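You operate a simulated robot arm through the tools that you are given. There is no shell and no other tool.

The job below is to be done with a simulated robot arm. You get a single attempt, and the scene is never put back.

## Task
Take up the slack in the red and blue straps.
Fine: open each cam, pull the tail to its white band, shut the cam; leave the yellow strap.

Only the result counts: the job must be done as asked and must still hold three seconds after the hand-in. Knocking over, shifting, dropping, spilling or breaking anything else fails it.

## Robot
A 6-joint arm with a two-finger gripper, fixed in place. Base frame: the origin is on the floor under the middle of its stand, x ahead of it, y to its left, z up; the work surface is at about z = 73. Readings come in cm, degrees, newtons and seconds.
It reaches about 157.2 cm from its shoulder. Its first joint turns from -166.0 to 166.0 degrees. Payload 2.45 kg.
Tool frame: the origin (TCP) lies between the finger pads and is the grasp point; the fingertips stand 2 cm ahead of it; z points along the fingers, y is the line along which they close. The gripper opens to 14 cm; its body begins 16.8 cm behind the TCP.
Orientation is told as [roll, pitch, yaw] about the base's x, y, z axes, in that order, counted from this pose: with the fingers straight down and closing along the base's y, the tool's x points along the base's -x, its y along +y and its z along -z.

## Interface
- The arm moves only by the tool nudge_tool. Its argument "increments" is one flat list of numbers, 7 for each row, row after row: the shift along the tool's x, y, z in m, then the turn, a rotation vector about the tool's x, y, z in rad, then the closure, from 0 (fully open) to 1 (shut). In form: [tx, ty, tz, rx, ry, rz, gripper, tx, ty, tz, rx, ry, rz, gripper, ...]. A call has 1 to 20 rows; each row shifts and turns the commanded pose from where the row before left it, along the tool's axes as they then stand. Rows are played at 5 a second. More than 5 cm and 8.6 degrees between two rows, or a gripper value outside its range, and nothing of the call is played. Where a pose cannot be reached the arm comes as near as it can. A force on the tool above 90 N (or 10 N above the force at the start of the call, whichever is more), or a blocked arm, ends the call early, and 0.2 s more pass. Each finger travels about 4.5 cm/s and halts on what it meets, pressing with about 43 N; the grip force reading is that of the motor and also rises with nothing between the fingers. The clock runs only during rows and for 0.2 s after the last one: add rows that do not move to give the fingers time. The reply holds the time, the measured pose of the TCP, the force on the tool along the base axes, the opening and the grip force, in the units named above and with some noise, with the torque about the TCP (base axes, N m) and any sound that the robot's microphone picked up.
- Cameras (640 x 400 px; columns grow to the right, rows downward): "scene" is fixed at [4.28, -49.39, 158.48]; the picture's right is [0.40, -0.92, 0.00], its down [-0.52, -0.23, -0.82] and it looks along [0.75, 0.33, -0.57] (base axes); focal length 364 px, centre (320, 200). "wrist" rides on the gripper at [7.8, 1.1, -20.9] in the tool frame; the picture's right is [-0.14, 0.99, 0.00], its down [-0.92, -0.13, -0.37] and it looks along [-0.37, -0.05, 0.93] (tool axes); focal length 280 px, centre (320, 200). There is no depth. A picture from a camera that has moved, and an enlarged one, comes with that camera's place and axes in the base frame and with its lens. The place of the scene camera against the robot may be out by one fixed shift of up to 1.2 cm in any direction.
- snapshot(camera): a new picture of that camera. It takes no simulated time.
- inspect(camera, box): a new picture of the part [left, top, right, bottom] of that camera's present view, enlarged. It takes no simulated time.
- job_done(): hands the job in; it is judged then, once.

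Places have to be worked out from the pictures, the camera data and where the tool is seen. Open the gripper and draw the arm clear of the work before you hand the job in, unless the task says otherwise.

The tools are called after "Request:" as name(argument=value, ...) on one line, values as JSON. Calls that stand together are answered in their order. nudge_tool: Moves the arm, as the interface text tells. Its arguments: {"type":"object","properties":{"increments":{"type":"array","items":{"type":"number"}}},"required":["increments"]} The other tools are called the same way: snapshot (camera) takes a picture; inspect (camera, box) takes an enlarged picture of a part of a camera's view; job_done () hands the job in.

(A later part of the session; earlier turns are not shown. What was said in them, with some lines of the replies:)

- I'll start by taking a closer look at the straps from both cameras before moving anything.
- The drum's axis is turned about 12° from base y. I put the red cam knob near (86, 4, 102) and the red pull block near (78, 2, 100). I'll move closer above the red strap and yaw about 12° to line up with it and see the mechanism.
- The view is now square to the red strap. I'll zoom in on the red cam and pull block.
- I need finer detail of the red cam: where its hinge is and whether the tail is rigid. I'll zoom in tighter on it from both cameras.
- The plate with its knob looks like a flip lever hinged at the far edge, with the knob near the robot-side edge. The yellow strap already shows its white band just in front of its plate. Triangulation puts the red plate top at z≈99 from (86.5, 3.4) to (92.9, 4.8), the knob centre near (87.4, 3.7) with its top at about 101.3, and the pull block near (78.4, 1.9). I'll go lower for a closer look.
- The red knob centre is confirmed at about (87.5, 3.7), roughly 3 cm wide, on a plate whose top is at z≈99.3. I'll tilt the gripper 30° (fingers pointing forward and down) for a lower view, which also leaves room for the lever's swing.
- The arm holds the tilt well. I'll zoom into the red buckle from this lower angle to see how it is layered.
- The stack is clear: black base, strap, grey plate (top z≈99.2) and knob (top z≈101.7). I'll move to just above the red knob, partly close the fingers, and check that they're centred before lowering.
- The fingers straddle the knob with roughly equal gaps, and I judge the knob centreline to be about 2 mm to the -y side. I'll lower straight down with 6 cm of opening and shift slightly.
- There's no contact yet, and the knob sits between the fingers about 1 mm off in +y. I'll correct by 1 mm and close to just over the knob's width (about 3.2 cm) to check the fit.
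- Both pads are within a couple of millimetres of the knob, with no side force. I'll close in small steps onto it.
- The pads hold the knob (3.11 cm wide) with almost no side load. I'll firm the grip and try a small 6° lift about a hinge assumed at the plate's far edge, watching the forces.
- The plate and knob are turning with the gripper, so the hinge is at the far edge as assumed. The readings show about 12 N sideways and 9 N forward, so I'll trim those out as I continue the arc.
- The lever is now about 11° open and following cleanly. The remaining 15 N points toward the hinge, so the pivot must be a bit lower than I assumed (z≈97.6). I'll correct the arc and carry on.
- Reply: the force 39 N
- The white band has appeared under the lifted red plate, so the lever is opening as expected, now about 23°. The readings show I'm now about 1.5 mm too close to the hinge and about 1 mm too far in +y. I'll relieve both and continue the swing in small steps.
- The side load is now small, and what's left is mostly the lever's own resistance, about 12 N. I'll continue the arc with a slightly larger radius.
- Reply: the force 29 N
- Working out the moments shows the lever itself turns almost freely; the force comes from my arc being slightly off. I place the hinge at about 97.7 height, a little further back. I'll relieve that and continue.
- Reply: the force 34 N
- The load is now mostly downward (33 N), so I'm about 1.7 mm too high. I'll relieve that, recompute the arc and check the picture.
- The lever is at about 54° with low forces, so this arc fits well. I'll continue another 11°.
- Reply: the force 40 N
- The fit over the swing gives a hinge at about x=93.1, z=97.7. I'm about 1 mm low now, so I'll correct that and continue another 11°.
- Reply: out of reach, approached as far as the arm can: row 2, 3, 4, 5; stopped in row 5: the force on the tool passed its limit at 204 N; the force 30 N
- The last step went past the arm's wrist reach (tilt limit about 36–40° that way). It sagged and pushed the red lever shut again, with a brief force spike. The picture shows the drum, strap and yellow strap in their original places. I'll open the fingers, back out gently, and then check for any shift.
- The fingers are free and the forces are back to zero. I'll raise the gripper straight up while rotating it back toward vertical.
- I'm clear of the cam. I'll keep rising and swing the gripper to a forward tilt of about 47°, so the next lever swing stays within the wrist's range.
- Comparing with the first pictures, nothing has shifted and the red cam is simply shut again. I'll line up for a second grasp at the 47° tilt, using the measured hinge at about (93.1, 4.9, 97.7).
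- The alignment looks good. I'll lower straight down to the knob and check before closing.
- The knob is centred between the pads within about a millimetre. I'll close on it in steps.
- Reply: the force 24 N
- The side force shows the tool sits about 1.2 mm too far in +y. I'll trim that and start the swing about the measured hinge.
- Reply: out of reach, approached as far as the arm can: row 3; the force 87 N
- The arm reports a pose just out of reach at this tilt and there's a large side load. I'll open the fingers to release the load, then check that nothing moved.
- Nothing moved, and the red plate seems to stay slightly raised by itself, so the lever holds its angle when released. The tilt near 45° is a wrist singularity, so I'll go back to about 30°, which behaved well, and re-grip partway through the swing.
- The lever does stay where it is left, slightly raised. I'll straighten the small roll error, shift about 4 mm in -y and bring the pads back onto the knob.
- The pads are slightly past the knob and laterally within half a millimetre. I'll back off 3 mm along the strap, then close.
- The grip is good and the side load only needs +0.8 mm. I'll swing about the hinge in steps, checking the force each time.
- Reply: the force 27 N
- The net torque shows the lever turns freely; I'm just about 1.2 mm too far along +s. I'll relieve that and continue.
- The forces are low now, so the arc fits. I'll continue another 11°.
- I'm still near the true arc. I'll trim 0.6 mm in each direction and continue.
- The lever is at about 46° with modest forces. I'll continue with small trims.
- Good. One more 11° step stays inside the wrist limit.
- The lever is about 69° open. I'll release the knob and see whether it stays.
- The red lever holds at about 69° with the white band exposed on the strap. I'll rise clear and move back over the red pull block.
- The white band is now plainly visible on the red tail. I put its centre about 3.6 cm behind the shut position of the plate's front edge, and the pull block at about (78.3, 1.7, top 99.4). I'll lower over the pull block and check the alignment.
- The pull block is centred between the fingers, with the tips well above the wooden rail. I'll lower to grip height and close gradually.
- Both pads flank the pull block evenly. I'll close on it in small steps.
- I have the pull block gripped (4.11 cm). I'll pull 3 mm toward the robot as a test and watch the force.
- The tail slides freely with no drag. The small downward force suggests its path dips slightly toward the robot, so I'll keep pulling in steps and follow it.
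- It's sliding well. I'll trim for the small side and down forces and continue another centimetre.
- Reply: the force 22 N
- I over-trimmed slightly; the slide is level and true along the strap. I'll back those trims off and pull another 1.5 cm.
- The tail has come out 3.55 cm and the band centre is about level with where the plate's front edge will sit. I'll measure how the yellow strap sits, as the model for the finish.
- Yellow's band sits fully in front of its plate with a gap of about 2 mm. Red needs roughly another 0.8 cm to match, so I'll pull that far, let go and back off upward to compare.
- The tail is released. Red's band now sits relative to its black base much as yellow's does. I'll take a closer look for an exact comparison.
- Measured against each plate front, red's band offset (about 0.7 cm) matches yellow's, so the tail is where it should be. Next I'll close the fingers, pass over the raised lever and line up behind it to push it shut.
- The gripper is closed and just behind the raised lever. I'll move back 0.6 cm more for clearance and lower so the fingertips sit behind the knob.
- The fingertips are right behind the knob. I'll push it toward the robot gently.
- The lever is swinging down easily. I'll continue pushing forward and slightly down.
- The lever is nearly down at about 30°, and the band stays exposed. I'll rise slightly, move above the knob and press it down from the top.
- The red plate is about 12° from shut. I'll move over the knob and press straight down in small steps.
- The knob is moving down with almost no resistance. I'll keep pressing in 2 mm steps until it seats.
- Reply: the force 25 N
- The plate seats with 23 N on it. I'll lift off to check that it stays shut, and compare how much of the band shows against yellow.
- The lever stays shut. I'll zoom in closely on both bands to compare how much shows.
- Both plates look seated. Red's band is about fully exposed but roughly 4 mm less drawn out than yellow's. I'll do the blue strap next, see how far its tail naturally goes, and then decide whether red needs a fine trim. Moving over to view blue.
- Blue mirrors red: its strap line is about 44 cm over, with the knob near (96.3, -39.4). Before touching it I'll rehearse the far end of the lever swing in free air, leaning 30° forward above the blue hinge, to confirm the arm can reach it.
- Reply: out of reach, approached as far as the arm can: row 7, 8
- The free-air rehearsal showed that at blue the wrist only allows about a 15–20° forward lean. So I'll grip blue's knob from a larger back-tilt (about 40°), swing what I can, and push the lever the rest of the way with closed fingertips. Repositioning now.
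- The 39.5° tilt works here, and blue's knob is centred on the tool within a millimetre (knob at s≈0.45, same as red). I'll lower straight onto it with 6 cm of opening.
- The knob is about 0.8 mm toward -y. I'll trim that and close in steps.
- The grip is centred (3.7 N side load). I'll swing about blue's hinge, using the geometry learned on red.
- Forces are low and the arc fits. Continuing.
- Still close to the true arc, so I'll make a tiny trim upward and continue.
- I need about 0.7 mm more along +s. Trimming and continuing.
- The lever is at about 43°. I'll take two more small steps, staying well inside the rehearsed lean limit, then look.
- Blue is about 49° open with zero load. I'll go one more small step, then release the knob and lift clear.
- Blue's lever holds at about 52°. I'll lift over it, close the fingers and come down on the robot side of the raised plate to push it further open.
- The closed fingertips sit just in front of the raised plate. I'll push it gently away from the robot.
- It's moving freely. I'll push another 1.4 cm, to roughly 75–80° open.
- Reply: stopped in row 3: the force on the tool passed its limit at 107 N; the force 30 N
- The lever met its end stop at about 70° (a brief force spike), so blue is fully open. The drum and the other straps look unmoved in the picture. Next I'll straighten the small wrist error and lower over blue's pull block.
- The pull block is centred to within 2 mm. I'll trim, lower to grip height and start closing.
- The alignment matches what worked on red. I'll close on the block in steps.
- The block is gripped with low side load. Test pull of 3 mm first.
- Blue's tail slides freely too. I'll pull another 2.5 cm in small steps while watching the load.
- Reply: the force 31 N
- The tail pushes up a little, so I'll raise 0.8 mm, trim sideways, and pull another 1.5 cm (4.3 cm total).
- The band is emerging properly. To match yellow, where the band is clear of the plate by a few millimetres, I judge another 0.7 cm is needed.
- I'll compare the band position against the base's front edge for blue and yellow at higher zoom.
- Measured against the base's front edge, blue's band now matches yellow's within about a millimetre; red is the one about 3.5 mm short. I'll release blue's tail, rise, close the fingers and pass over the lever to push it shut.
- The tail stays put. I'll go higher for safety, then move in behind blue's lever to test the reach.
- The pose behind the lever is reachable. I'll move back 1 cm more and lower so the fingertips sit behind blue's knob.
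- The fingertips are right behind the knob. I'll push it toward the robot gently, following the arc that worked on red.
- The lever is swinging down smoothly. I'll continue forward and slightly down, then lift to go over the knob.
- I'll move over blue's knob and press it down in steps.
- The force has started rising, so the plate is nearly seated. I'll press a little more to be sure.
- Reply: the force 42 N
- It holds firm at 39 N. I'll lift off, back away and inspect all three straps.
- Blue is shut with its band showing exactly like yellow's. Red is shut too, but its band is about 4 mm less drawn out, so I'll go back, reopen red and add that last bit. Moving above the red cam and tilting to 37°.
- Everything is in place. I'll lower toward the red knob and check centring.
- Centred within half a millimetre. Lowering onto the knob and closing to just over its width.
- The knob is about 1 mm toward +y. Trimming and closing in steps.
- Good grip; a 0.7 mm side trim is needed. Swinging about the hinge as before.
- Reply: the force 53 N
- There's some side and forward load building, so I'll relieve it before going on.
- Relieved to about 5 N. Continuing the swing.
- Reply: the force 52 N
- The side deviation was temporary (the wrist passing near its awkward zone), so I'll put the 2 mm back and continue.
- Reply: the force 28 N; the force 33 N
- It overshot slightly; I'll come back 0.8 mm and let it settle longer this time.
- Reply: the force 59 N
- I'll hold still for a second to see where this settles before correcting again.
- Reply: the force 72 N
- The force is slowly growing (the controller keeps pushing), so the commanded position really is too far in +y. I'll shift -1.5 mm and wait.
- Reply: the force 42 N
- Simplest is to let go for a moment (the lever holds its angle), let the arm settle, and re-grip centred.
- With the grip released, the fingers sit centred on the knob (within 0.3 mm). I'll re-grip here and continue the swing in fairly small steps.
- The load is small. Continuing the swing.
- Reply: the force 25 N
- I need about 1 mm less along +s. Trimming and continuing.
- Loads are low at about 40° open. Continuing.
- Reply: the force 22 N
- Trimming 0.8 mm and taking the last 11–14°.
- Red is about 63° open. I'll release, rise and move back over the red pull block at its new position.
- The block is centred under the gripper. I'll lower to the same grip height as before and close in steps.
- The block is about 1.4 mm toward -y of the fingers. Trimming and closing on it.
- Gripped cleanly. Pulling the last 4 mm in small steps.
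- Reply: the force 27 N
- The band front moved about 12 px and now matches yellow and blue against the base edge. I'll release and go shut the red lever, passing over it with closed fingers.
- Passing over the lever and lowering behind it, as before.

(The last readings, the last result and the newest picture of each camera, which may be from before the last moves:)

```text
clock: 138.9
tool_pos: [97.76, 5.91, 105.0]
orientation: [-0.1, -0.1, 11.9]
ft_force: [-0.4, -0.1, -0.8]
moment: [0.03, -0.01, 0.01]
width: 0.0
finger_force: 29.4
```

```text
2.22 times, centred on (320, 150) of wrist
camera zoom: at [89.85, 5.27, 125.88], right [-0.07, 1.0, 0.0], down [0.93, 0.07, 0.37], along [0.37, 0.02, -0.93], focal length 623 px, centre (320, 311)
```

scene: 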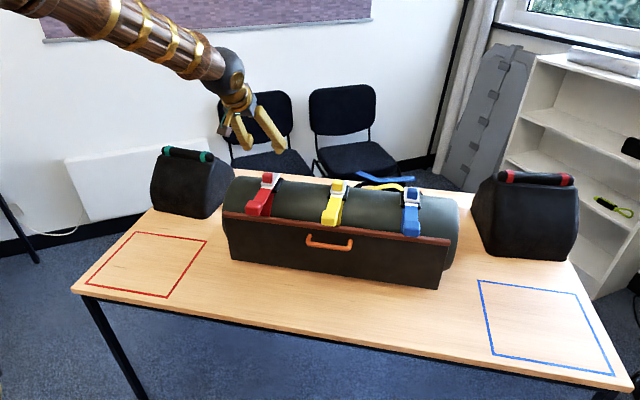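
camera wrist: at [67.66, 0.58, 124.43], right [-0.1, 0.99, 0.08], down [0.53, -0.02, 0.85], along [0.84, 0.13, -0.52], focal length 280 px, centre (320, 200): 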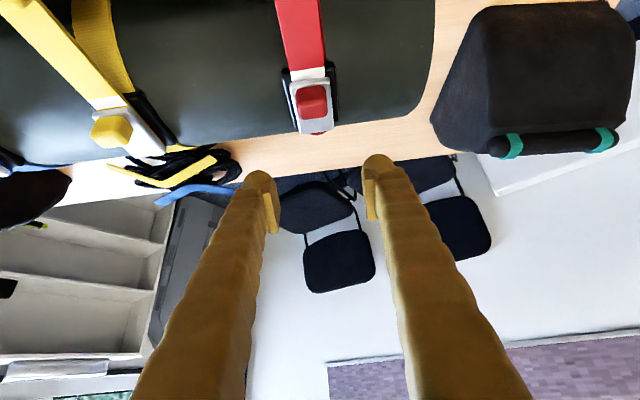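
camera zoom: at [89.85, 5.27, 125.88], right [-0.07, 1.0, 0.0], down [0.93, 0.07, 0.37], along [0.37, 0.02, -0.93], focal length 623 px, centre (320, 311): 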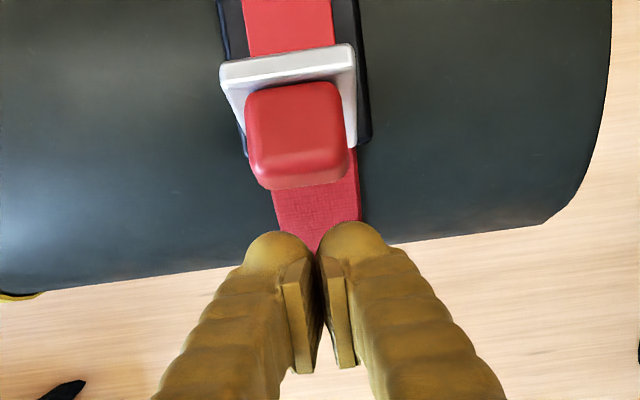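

Clear and in position. I'll push the lever forward and down with the same profile used on blue, then lift.

Request:
nudge_tool(increments=[0.008, -0.001, 0, 0, 0, 0, 1, 0.008, 0, 0, 0, 0, 0, 1, 0.008, 0, 0, 0, 0, 0, 1, 0.008, 0, 0.002, 0, 0, 0, 1, 0.008, 0, 0.002, 0, 0, 0, 1, 0.008, 0, 0.002, 0, 0, 0, 1, 0.007, 0, 0.003, 0, 0, 0, 1, 0.006, 0, 0.003, 0, 0, 0, 1, 0.004, 0, 0.001, 0, 0, 0, 1, 0, 0, -0.025, 0, 0, 0, 1, 0, 0, -0.015, 0, 0, 0, 1, 0, 0, 0, 0, 0, 0, 1])

Request:
inspect(camera="wrist", box=[250, 80, 390, 240])

Request:
inspect(camera="scene", box=[220, 130, 320, 230])

```text
clock: 141.5
tool_pos: [91.35, 4.47, 107.65]
orientation: [0.0, 0.0, 12.0]
ft_force: [0.1, -0.4, -0.3]
moment: [-0.01, -0.01, -0.06]
width: 0.04
finger_force: 29.3
```

```text
2.50 times, centred on (320, 160) of wrist
camera zoom: at [83.49, 3.9, 128.59], right [-0.07, 1.0, 0.0], down [0.93, 0.07, 0.37], along [0.37, 0.02, -0.93], focal length 701 px, centre (320, 300)
```

zoom: 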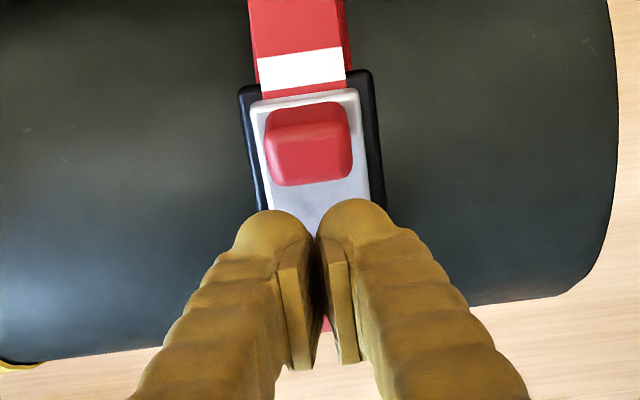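

```text
4.00 times, centred on (270, 180) of scene
camera zoom: at [4.28, -49.39, 158.48], right [0.4, -0.92, 0.0], down [-0.52, -0.23, -0.82], along [0.75, 0.33, -0.57], focal length 1454 px, centre (520, 280)
```

zoom: 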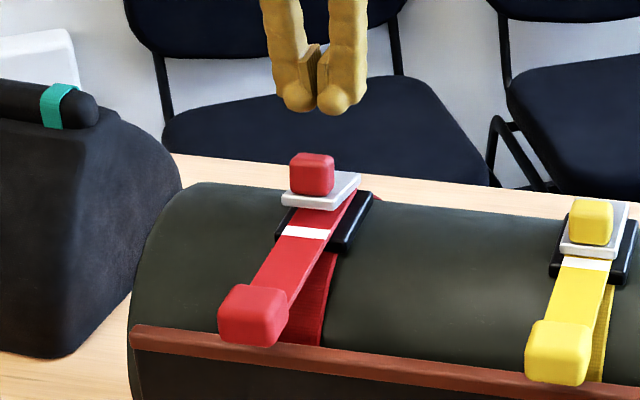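

The lever is about 12° from shut. I'll move over the knob and press it down to seat.

Request:
nudge_tool(increments=[0.0345, -0.0003, 0, 0, 0, 0, 1, 0, 0, 0.015, 0, 0, 0, 1, 0, 0, 0.012, 0, 0, 0, 1, 0, 0, 0.006, 0, 0, 0, 1, 0, 0, 0.005, 0, 0, 0, 1, 0, 0, 0.003, 0, 0, 0, 1, 0, 0, 0, 0, 0, 0, 1])

Request:
nudge_tool(increments=[0, 0, 0.0008, 0, 0, 0, 1, 0, 0, 0.0007, 0, 0, 0, 1, 0, 0, 0, 0, 0, 0, 1, 0, 0, 0, 0, 0, 0, 1])

```text
clock: 143.1
tool_pos: [88.15, 3.65, 103.52]
orientation: [-0.2, -0.1, 11.9]
ft_force: [-2.1, -5.7, 18.4]
moment: [-0.08, 0.13, 0.01]
width: 0.57
finger_force: 29.8
```

```text
clock: 144.1
tool_pos: [88.05, 3.77, 103.48]
orientation: [-0.2, -0.2, 11.9]
ft_force: [0.6, -9.4, 49.5]
moment: [-0.12, 0.0, 0.03]
width: 0.62
finger_force: 29.4
```

The plate holds firm at nearly 50 N, so it's fully seated. I'll lift off, open the gripper and back well clear, then check everything.

Request:
nudge_tool(increments=[0, 0, -0.02, 0, 0, 0, 1, 0, 0, -0.03, 0, 0, 0, 1, 0.03, 0, -0.035, 0, 0, 0, 0.8, 0.04, 0, -0.025, 0, 0, 0, 0.6, 0.045, 0, -0.01, 0, 0, 0, 0.4, 0.045, 0, -0.01, 0, 0, 0, 0.2, 0.045, 0, 0, 0, 0, 0, 0, 0.03, 0, 0, 0, 0, 0, 0, 0, 0, 0, 0, 0, 0, 0, 0, 0, 0, 0, 0, 0, 0])

Request:
snapshot(camera="scene")

Request:
inspect(camera="scene", box=[260, 180, 284, 196])

Request:
inspect(camera="scene", box=[322, 186, 346, 202])

Request:
inspect(camera="scene", box=[400, 188, 424, 204])

Request:
snapshot(camera="wrist")

```text
clock: 146.3
tool_pos: [64.92, -0.94, 116.48]
orientation: [-0.1, -0.1, 12.0]
ft_force: [0.7, 0.3, 0.0]
moment: [-0.01, 0.01, -0.02]
width: 14.01
finger_force: 0.0
```

```text
taken
```

scene: 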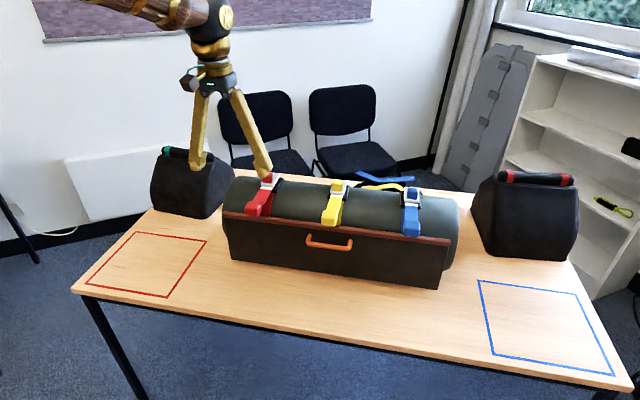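

```text
16.00 times, centred on (272, 188) of scene
camera zoom: at [4.28, -49.39, 158.48], right [0.4, -0.92, 0.0], down [-0.52, -0.23, -0.82], along [0.75, 0.33, -0.57], focal length 5818 px, centre (1088, 392)
```

zoom: 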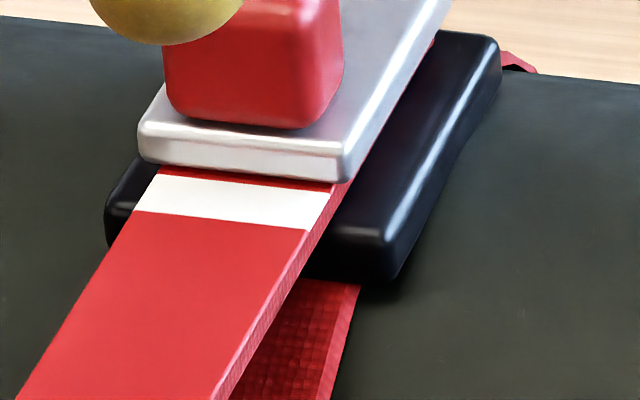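

```text
16.00 times, centred on (334, 194) of scene
camera zoom: at [4.28, -49.39, 158.48], right [0.4, -0.92, 0.0], down [-0.52, -0.23, -0.82], along [0.75, 0.33, -0.57], focal length 5818 px, centre (96, 296)
```

zoom: 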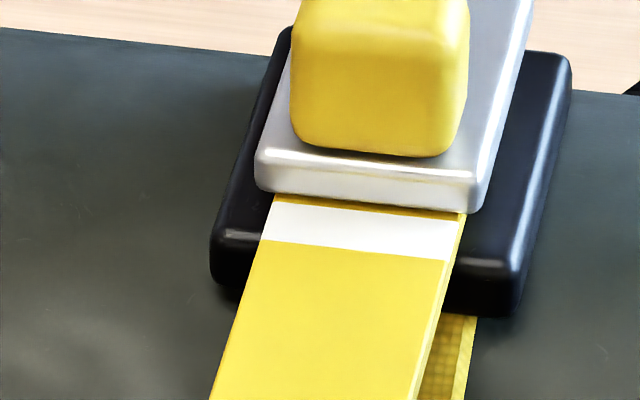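

```text
16.00 times, centred on (412, 196) of scene
camera zoom: at [4.28, -49.39, 158.48], right [0.4, -0.92, 0.0], down [-0.52, -0.23, -0.82], along [0.75, 0.33, -0.57], focal length 5818 px, centre (-1152, 264)
```

zoom: 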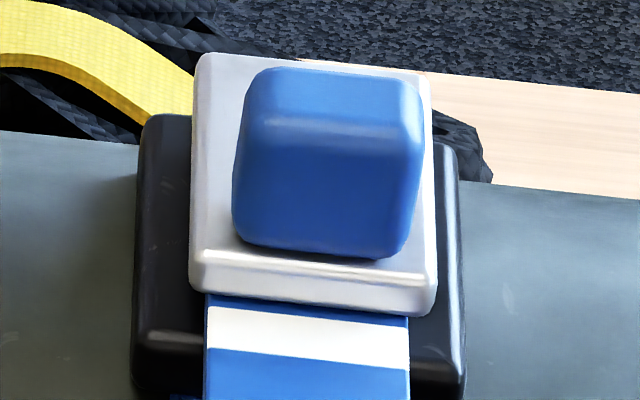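

```text
taken
camera wrist: at [57.08, -1.54, 137.49], right [-0.07, 1.0, 0.0], down [0.93, 0.07, 0.37], along [0.37, 0.02, -0.93], focal length 280 px, centre (320, 200)
```

wrist: 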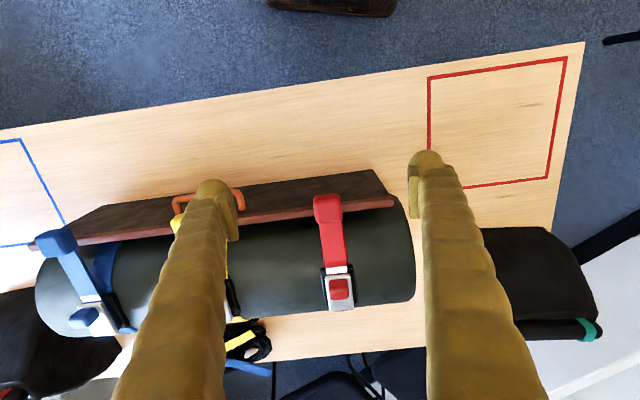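

All three bands now show the same small gap in front of their shut plates. I'll do one last comparison against the very first close-ups, to confirm both levers sit fully flat and nothing has shifted.

Request:
inspect(camera="scene", box=[245, 160, 301, 220])

Request:
inspect(camera="scene", box=[385, 170, 435, 240])

Request:
inspect(camera="scene", box=[315, 170, 365, 235])

```text
6.67 times, centred on (273, 190) of scene
camera zoom: at [4.28, -49.39, 158.48], right [0.4, -0.92, 0.0], down [-0.52, -0.23, -0.82], along [0.75, 0.33, -0.57], focal length 2424 px, centre (633, 267)
```

zoom: 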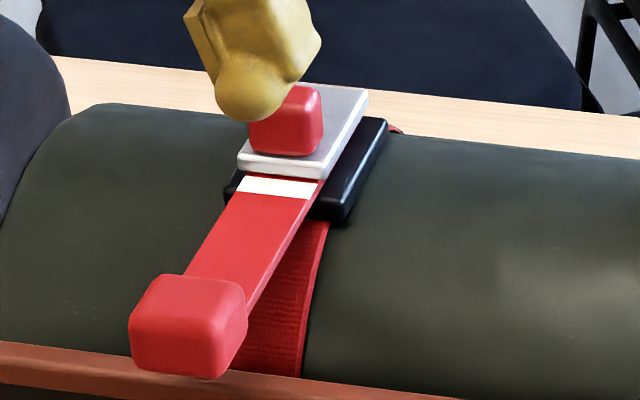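

```text
5.71 times, centred on (410, 205) of scene
camera zoom: at [4.28, -49.39, 158.48], right [0.4, -0.92, 0.0], down [-0.52, -0.23, -0.82], along [0.75, 0.33, -0.57], focal length 2078 px, centre (-194, 171)
```

zoom: 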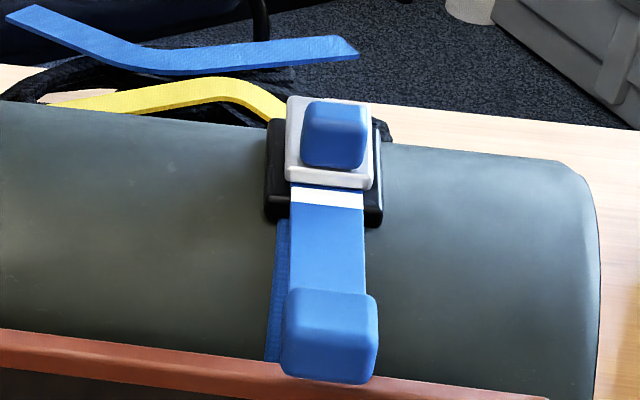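

```text
6.15 times, centred on (340, 202) of scene
camera zoom: at [4.28, -49.39, 158.48], right [0.4, -0.92, 0.0], down [-0.52, -0.23, -0.82], along [0.75, 0.33, -0.57], focal length 2238 px, centre (197, 185)
```

zoom: 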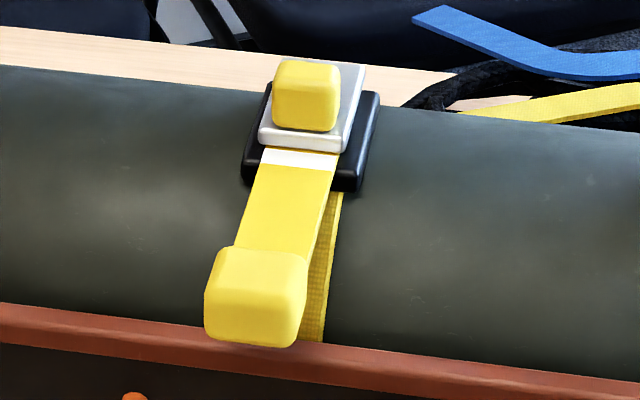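

Both plates sit exactly where they did when shut at the start, and the drum, bases and yellow strap are unchanged. The gripper is open; I'll draw the arm back and up a little more before handing in.

Request:
nudge_tool(increments=[0.03, 0, -0.035, 0, 0, 0, 0, 0.03, 0, -0.035, 0, 0, 0, 0, 0, 0, -0.04, 0, 0, 0, 0, 0, 0, 0, 0, 0, 0, 0, 0, 0, 0, 0, 0, 0, 0])

Request:
snapshot(camera="scene")

```text
clock: 147.5
tool_pos: [59.26, -2.17, 127.63]
orientation: [-0.1, -0.2, 12.0]
ft_force: [-0.1, -0.8, 0.3]
moment: [0.03, -0.03, 0.01]
width: 14.0
finger_force: 0.2
```

```text
taken
```

scene: 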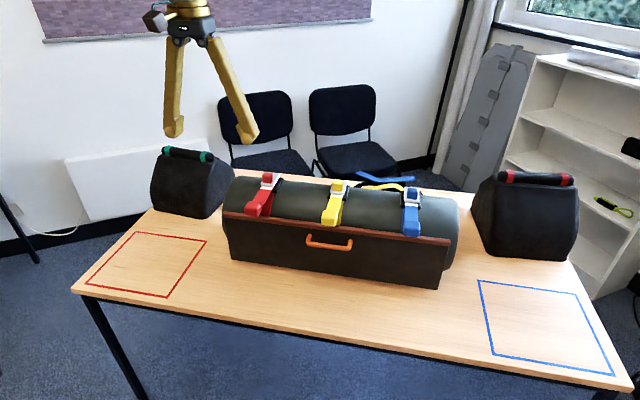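

The red and blue tails are drawn out to their white bands with the cams shut. Yellow hasn't been touched, nothing else has moved, and the arm is clear with the gripper open. Handing in.

Request:
job_done()

```text
The job is handed in.
```

I've taken up the slack in the red and blue straps and handed the job in. The result of the judging hasn't been shown to me.

- **Red and blue:** I opened each cam, pulled the tail until its white band cleared the plate, and pressed the cam shut. Both bands now show the same small gap in front of the plate as the yellow strap does.
- **Red needed a second pull:** my first pull left it about 4 mm short of yellow, so I reopened the cam, drew the tail out the last bit and shut it again.
- **Yellow:** I left it alone, and it looks the same as at the start.
- **Force spikes:** there were two brief ones. The first came when the arm ran past its reach on red and pushed the lever shut (about 204 N). The second was when blue's lever hit its end stop (about 107 N).
- **Final check:** against the first close-ups, the drum and buckle bases look unmoved and both plates lie flat. The arm is drawn back with the gripper open.
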